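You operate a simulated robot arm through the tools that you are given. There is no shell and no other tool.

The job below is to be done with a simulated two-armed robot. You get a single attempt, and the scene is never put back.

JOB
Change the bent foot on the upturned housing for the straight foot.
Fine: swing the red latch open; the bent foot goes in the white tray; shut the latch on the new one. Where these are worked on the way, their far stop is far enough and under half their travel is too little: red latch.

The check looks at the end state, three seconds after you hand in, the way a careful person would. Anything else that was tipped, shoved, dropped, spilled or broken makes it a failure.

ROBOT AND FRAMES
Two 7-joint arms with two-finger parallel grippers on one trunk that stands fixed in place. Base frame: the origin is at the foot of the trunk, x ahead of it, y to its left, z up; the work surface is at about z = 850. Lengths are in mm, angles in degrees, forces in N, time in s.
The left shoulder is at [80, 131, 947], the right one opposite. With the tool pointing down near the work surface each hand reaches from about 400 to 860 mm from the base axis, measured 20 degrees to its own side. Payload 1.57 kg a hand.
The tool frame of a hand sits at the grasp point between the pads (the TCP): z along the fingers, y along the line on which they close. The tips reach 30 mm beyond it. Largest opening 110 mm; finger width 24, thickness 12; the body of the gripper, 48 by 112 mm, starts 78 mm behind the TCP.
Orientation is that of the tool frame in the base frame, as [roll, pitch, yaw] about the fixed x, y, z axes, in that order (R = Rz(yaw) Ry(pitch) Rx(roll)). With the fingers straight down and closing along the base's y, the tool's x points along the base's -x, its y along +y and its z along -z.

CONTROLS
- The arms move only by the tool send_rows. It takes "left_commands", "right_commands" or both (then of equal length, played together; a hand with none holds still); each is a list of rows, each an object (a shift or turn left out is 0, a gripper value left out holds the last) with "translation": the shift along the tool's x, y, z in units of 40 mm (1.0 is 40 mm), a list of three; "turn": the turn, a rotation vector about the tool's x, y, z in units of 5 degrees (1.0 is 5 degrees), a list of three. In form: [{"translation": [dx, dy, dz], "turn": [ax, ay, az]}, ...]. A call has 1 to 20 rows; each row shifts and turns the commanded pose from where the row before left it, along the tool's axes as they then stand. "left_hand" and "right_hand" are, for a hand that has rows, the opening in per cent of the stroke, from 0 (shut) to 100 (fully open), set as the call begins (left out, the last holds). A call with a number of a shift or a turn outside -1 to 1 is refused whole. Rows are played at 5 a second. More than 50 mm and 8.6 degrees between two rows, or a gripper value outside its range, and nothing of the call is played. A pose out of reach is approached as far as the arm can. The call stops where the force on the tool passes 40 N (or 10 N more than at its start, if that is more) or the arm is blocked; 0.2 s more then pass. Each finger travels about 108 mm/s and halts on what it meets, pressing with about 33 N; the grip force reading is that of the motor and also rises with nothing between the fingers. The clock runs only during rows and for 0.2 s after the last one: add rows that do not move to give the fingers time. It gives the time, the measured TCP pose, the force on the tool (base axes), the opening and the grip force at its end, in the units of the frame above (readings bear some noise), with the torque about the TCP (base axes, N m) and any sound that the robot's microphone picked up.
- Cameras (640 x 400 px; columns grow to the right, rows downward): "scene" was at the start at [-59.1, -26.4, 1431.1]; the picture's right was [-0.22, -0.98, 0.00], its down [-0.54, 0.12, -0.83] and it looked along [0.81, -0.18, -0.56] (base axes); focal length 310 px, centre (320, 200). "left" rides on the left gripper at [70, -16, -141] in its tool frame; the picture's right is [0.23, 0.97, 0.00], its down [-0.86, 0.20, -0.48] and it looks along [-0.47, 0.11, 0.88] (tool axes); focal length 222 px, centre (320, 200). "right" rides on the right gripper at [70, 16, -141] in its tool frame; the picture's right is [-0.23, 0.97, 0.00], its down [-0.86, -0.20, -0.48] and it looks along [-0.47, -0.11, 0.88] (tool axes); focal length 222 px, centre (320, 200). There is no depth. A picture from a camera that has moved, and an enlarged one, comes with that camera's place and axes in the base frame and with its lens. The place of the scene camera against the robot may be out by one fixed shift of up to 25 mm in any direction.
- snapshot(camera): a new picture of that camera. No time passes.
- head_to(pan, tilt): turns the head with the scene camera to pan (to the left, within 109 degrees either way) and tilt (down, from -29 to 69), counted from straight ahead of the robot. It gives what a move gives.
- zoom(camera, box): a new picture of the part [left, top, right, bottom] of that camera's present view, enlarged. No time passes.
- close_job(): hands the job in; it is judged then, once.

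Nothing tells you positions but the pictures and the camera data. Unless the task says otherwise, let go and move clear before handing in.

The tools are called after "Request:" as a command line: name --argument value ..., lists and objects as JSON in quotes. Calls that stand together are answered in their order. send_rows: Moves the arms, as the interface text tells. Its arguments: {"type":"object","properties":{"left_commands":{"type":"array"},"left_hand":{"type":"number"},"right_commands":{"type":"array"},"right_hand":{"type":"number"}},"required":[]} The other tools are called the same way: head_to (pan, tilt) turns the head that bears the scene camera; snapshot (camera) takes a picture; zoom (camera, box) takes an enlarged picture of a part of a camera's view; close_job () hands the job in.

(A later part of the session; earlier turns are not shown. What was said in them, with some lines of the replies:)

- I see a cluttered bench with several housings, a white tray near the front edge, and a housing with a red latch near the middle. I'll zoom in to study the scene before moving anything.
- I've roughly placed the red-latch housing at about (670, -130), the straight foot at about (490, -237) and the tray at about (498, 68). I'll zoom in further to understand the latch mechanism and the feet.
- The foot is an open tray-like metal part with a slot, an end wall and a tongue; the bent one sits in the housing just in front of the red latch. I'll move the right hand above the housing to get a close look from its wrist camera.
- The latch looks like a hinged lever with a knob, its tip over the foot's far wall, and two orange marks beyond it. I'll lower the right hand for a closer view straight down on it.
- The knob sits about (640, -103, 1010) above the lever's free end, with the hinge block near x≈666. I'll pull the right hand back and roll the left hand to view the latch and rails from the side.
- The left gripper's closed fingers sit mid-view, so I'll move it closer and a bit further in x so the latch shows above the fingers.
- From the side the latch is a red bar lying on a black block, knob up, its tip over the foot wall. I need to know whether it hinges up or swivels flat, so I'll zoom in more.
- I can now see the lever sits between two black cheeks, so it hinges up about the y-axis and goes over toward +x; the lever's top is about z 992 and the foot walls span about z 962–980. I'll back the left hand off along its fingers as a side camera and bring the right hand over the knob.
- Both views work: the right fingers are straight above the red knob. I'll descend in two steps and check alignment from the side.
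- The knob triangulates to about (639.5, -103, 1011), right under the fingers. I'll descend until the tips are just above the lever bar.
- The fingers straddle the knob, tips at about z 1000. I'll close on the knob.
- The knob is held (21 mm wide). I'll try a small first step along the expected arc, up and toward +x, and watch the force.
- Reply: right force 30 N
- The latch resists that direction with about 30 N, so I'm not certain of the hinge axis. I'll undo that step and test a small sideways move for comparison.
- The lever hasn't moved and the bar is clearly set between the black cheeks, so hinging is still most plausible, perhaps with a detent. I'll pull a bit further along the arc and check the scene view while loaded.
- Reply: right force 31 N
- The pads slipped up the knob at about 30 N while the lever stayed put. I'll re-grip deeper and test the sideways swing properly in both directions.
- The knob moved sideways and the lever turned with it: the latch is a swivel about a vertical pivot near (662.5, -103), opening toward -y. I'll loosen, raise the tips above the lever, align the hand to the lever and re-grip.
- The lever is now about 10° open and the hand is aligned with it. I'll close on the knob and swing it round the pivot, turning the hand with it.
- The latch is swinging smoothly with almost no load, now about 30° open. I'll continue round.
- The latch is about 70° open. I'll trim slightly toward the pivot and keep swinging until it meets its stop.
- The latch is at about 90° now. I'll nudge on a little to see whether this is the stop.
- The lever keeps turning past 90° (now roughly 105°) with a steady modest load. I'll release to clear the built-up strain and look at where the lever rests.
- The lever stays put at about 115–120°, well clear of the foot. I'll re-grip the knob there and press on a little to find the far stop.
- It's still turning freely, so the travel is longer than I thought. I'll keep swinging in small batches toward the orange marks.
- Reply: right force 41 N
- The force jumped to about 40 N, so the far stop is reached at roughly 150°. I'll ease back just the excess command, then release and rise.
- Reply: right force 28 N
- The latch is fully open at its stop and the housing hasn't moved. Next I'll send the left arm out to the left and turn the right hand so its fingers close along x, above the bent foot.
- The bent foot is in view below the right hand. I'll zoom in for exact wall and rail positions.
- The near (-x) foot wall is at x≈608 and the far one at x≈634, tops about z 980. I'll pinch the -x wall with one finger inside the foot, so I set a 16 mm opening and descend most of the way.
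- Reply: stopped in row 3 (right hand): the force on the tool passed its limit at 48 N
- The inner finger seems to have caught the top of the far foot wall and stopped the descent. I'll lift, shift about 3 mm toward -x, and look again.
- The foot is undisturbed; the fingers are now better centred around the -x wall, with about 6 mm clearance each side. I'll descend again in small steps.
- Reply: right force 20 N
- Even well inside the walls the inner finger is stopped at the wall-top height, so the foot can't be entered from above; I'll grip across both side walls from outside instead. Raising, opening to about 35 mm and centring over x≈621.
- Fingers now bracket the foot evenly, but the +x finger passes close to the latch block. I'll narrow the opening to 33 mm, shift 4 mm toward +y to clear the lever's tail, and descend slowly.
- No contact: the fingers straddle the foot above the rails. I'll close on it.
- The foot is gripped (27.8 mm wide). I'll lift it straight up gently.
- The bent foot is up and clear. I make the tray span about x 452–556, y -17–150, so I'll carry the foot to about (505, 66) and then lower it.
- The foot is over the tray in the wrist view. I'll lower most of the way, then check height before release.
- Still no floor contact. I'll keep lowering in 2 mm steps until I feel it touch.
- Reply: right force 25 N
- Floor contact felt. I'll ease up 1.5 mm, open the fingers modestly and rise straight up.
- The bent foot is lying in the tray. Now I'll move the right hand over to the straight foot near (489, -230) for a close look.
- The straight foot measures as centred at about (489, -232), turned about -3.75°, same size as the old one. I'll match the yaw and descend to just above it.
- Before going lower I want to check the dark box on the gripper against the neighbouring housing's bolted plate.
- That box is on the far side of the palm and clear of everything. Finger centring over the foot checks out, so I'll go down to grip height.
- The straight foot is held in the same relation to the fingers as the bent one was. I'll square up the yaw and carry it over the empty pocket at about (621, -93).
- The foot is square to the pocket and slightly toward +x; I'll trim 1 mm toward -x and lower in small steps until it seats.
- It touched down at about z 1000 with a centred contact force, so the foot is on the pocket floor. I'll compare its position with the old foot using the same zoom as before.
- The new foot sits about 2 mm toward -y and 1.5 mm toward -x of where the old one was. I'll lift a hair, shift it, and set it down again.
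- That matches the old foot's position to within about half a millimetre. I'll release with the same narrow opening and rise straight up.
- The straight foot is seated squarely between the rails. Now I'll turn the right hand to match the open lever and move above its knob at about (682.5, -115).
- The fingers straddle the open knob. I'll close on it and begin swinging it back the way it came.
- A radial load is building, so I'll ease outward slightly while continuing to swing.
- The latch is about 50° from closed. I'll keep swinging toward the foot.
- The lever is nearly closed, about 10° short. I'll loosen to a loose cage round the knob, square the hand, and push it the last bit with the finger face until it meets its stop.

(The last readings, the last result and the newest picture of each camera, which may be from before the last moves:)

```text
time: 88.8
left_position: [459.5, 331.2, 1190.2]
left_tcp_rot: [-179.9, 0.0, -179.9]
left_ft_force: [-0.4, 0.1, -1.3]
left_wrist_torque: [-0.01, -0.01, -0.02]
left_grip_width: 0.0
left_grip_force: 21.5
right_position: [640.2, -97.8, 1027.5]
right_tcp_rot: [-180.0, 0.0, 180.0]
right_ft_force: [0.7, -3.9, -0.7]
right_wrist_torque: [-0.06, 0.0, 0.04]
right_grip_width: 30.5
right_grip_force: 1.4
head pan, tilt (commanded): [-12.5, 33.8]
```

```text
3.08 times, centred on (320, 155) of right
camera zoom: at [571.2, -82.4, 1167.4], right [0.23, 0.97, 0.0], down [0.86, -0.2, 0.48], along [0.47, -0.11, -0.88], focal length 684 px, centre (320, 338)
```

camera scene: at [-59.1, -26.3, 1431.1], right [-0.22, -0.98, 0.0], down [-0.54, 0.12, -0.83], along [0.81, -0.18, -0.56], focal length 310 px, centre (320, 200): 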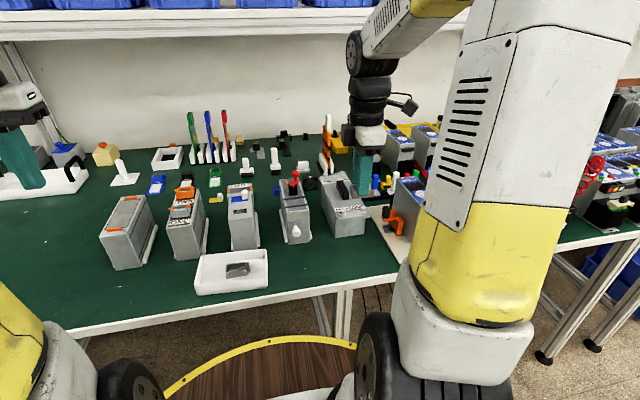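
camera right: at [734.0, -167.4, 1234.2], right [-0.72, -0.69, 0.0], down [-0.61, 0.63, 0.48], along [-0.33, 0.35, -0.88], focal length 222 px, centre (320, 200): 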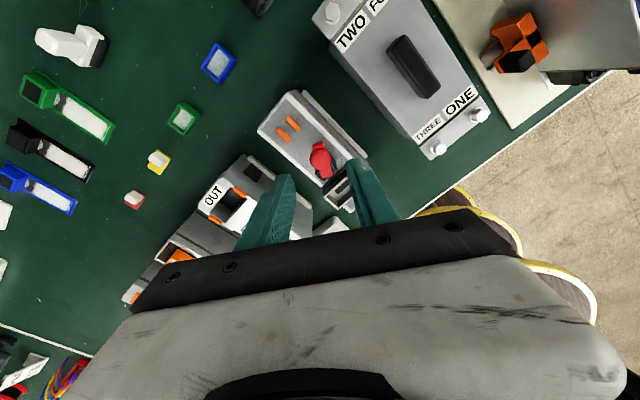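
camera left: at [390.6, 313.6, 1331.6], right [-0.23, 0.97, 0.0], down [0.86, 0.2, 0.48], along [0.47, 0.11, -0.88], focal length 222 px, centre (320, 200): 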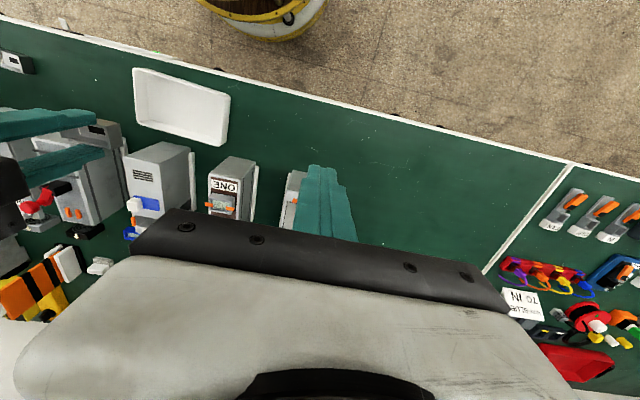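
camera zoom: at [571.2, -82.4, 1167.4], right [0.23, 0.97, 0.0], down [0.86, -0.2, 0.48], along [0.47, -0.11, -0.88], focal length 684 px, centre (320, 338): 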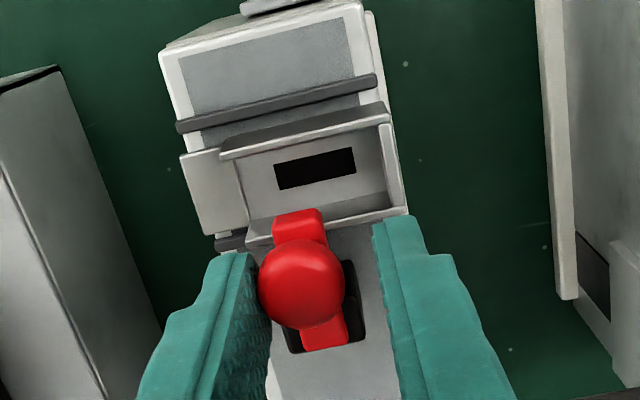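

The lever now looks just as it did when first closed. One more gentle push will confirm it's against its stop.

Request:
send_rows --right_commands '[{"translation": [0, 0.05, 0]}, {"translation": [0, 0.03, 0]}, {"translation": [0, 0, 0]}]'

Request:
zoom --camera "scene" --box '[274, 168, 322, 198]'

```text
time: 89.6
left_position: [459.6, 330.7, 1189.7]
left_tcp_rot: [179.9, 0.1, 180.0]
left_ft_force: [0.2, -0.5, -0.7]
left_wrist_torque: [-0.01, -0.02, -0.01]
left_grip_width: 0.0
left_grip_force: 21.1
right_position: [638.9, -95.7, 1027.2]
right_tcp_rot: [180.0, 0.1, -180.0]
right_ft_force: [0.7, -8.8, -2.9]
right_wrist_torque: [-0.1, -0.04, 0.04]
right_grip_width: 35.8
right_grip_force: 4.9
head pan, tilt (commanded): [-12.5, 33.8]
```

```text
13.33 times, centred on (298, 183) of scene
camera zoom: at [-58.9, -26.8, 1431.1], right [-0.22, -0.98, 0.0], down [-0.54, 0.12, -0.83], along [0.81, -0.18, -0.56], focal length 4135 px, centre (613, 427)
```

zoom: 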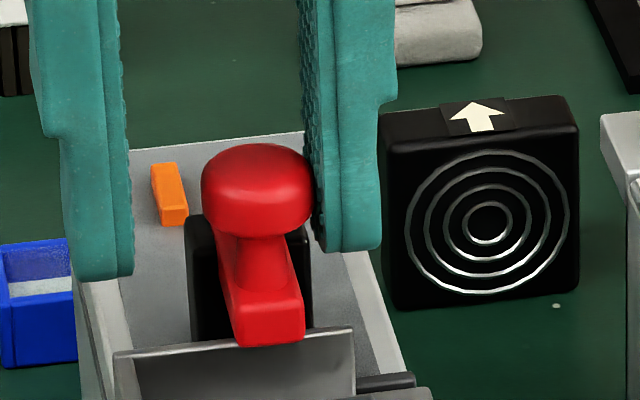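

The lever no longer moves and the finger just yields, so it is shut against its stop. I'll centre the hand, open, and rise clear.

Request:
send_rows --right_commands '[{"translation": [0, -0.08, 0]}, {"translation": [0, -0.09, 0]}, {"translation": [0, 0, 0]}]'

Request:
send_rows --right_commands '[{"translation": [0, 0, 0]}, {"translation": [0, 0, 0]}, {"translation": [0, 0, -0.4]}, {"translation": [0, 0, -0.8]}, {"translation": [0, 0, -0.8]}, {"translation": [0, 0, -0.8]}, {"translation": [0, 0, -0.8]}, {"translation": [0, 0, 0]}]' --right_hand 45

Request:
zoom --camera "scene" --box '[274, 168, 322, 198]'

Request:
zoom --camera "right" --box '[260, 40, 400, 180]'

```text
time: 90.4
left_position: [458.0, 330.7, 1191.3]
left_tcp_rot: [-180.0, 0.1, -180.0]
left_ft_force: [-0.4, -0.5, -0.3]
left_wrist_torque: [-0.01, -0.01, 0.02]
left_grip_width: 0.0
left_grip_force: 21.0
right_position: [638.4, -100.2, 1028.0]
right_tcp_rot: [179.9, 0.1, -179.8]
right_ft_force: [0.0, -0.1, -0.3]
right_wrist_torque: [0.0, -0.02, 0.0]
right_grip_width: 27.5
right_grip_force: 0.1
head pan, tilt (commanded): [-12.5, 33.8]
```

```text
time: 92.2
left_position: [457.8, 329.2, 1191.0]
left_tcp_rot: [179.9, 0.1, -180.0]
left_ft_force: [0.2, -0.4, 0.0]
left_wrist_torque: [-0.01, 0.02, -0.02]
left_grip_width: 0.0
left_grip_force: 21.1
right_position: [638.8, -100.8, 1171.5]
right_tcp_rot: [-179.9, 0.0, -179.9]
right_ft_force: [0.0, -1.2, -0.5]
right_wrist_torque: [0.01, 0.0, 0.0]
right_grip_width: 49.4
right_grip_force: 0.1
head pan, tilt (commanded): [-12.5, 33.8]
```

```text
13.33 times, centred on (298, 183) of scene
camera zoom: at [-59.1, -26.3, 1431.1], right [-0.22, -0.98, 0.0], down [-0.54, 0.12, -0.83], along [0.81, -0.18, -0.56], focal length 4135 px, centre (613, 427)
```

zoom: 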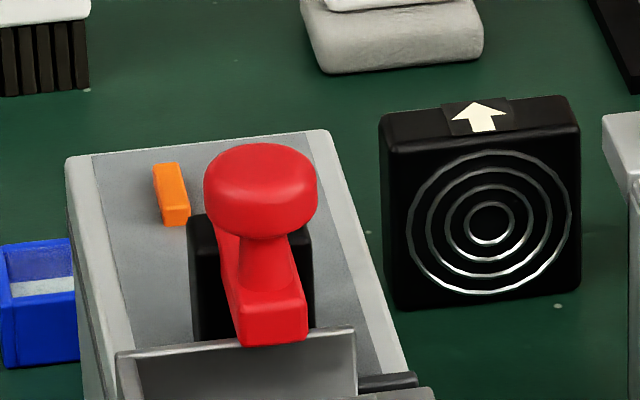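

```text
2.86 times, centred on (330, 110) of right
camera zoom: at [570.5, -85.0, 1311.9], right [0.23, 0.97, 0.0], down [0.86, -0.2, 0.48], along [0.47, -0.11, -0.88], focal length 635 px, centre (291, 457)
```

zoom: 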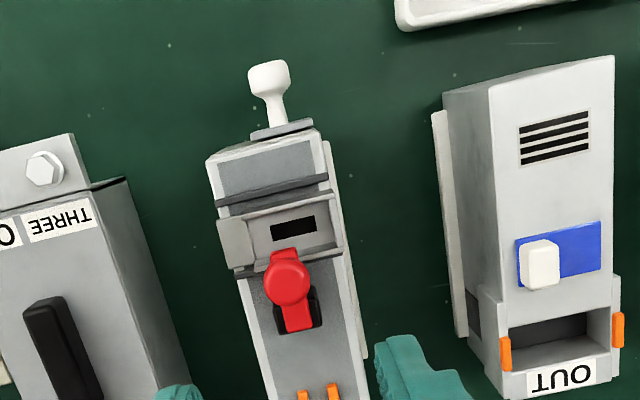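

The latch matches its original closed pose exactly and holds the straight foot. I'll retract the right hand to its start area and do a final check of everything.

Request:
send_rows --right_commands '[{"translation": [0.65, -0.78, 0]}, {"translation": [0.65, -0.78, 0]}, {"translation": [0.65, -0.78, 0]}, {"translation": [0.65, -0.78, 0]}, {"translation": [0.65, -0.78, 0]}, {"translation": [0.65, -0.78, 0]}, {"translation": [0.3, -0.4, 0]}, {"translation": [0, 0, 0]}, {"translation": [0, 0, 0]}]'

Request:
snapshot --camera "scene"

Request:
zoom --camera "scene" --box '[220, 140, 400, 260]'

Request:
zoom --camera "scene" --box '[274, 180, 322, 210]'

Request:
zoom --camera "scene" --box '[176, 220, 288, 300]'

```text
time: 94.2
left_position: [458.3, 329.9, 1190.6]
left_tcp_rot: [-179.9, 0.0, 179.9]
left_ft_force: [0.3, 0.2, -0.5]
left_wrist_torque: [0.01, 0.0, -0.01]
left_grip_width: 0.0
left_grip_force: 21.5
right_position: [470.9, -305.0, 1171.1]
right_tcp_rot: [-180.0, 0.0, -179.9]
right_ft_force: [-0.4, 0.8, 0.2]
right_wrist_torque: [0.0, -0.02, 0.01]
right_grip_width: 49.6
right_grip_force: 0.1
head pan, tilt (commanded): [-12.5, 33.8]
```

```text
taken
camera scene: at [-59.1, -26.3, 1431.1], right [-0.22, -0.98, 0.0], down [-0.54, 0.12, -0.83], along [0.81, -0.18, -0.56], focal length 310 px, centre (320, 200)
```

scene: 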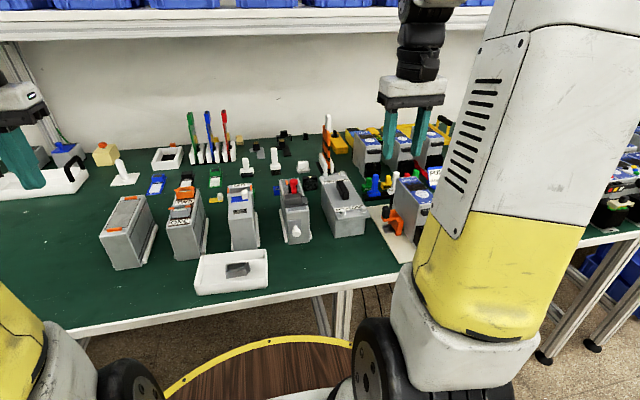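

```text
3.33 times, centred on (310, 200) of scene
camera zoom: at [-59.1, -26.3, 1431.1], right [-0.22, -0.98, 0.0], down [-0.54, 0.12, -0.83], along [0.81, -0.18, -0.56], focal length 1034 px, centre (353, 200)
```

zoom: 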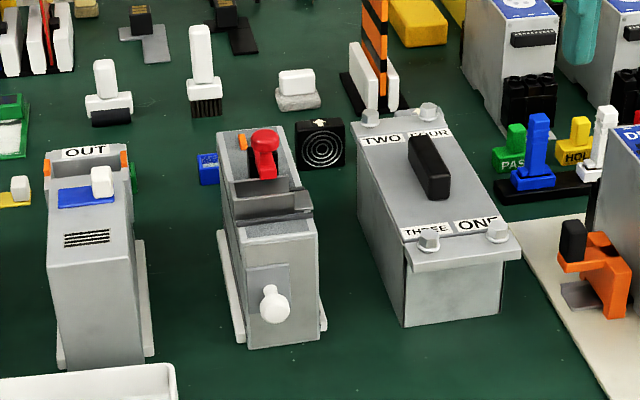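

```text
13.33 times, centred on (298, 195) of scene
camera zoom: at [-59.1, -26.3, 1431.1], right [-0.22, -0.98, 0.0], down [-0.54, 0.12, -0.83], along [0.81, -0.18, -0.56], focal length 4135 px, centre (613, 267)
```

zoom: 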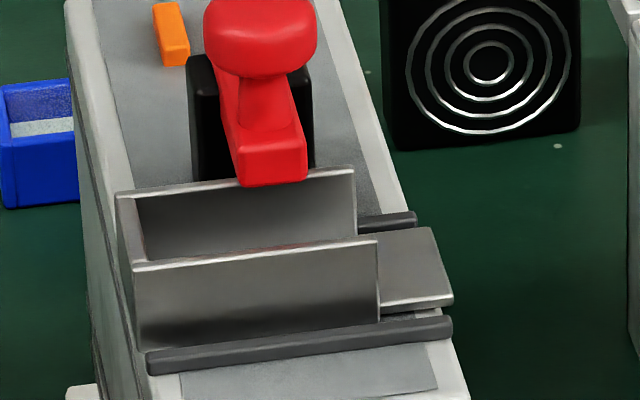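

```text
5.00 times, centred on (232, 260) of scene
camera zoom: at [-59.1, -26.3, 1431.1], right [-0.22, -0.98, 0.0], down [-0.54, 0.12, -0.83], along [0.81, -0.18, -0.56], focal length 1550 px, centre (760, -100)
```

zoom: 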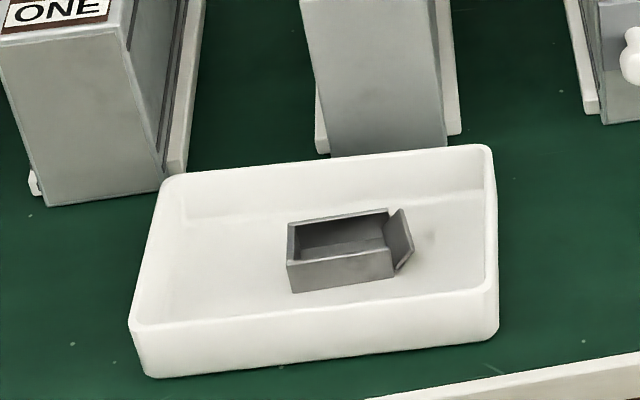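

The straight foot sits between the rails where the old one was, the red latch is shut over its far wall, and the bent foot lies in the white tray. Both hands are clear and nothing else looks moved, so I'm handing in.

Request:
close_job

```text
The job is handed in.
```

The job is handed in: the straight foot is on the upturned housing, the red latch is shut over it, and the bent foot is in the white tray.

- **Latch:** it swivels about an upright pivot rather than lifting. I swung it all the way to its far stop (about 150°) before taking the bent foot out. I then shut it until it stopped moving; in the last pictures it lies just as it did at the start.
- **Straight foot:** it sits flat between the two rails, within about a millimetre of where the bent foot was.
- **Extra contact:** I pulled the latch the wrong way at first (about 30 N). My first two tries at gripping the bent foot also pressed down on it (up to 48 N). I saw no shift of the housing or the foot from either.
- **Surroundings:** nothing else looked moved in the last pictures. Both hands were empty and clear when I handed in.
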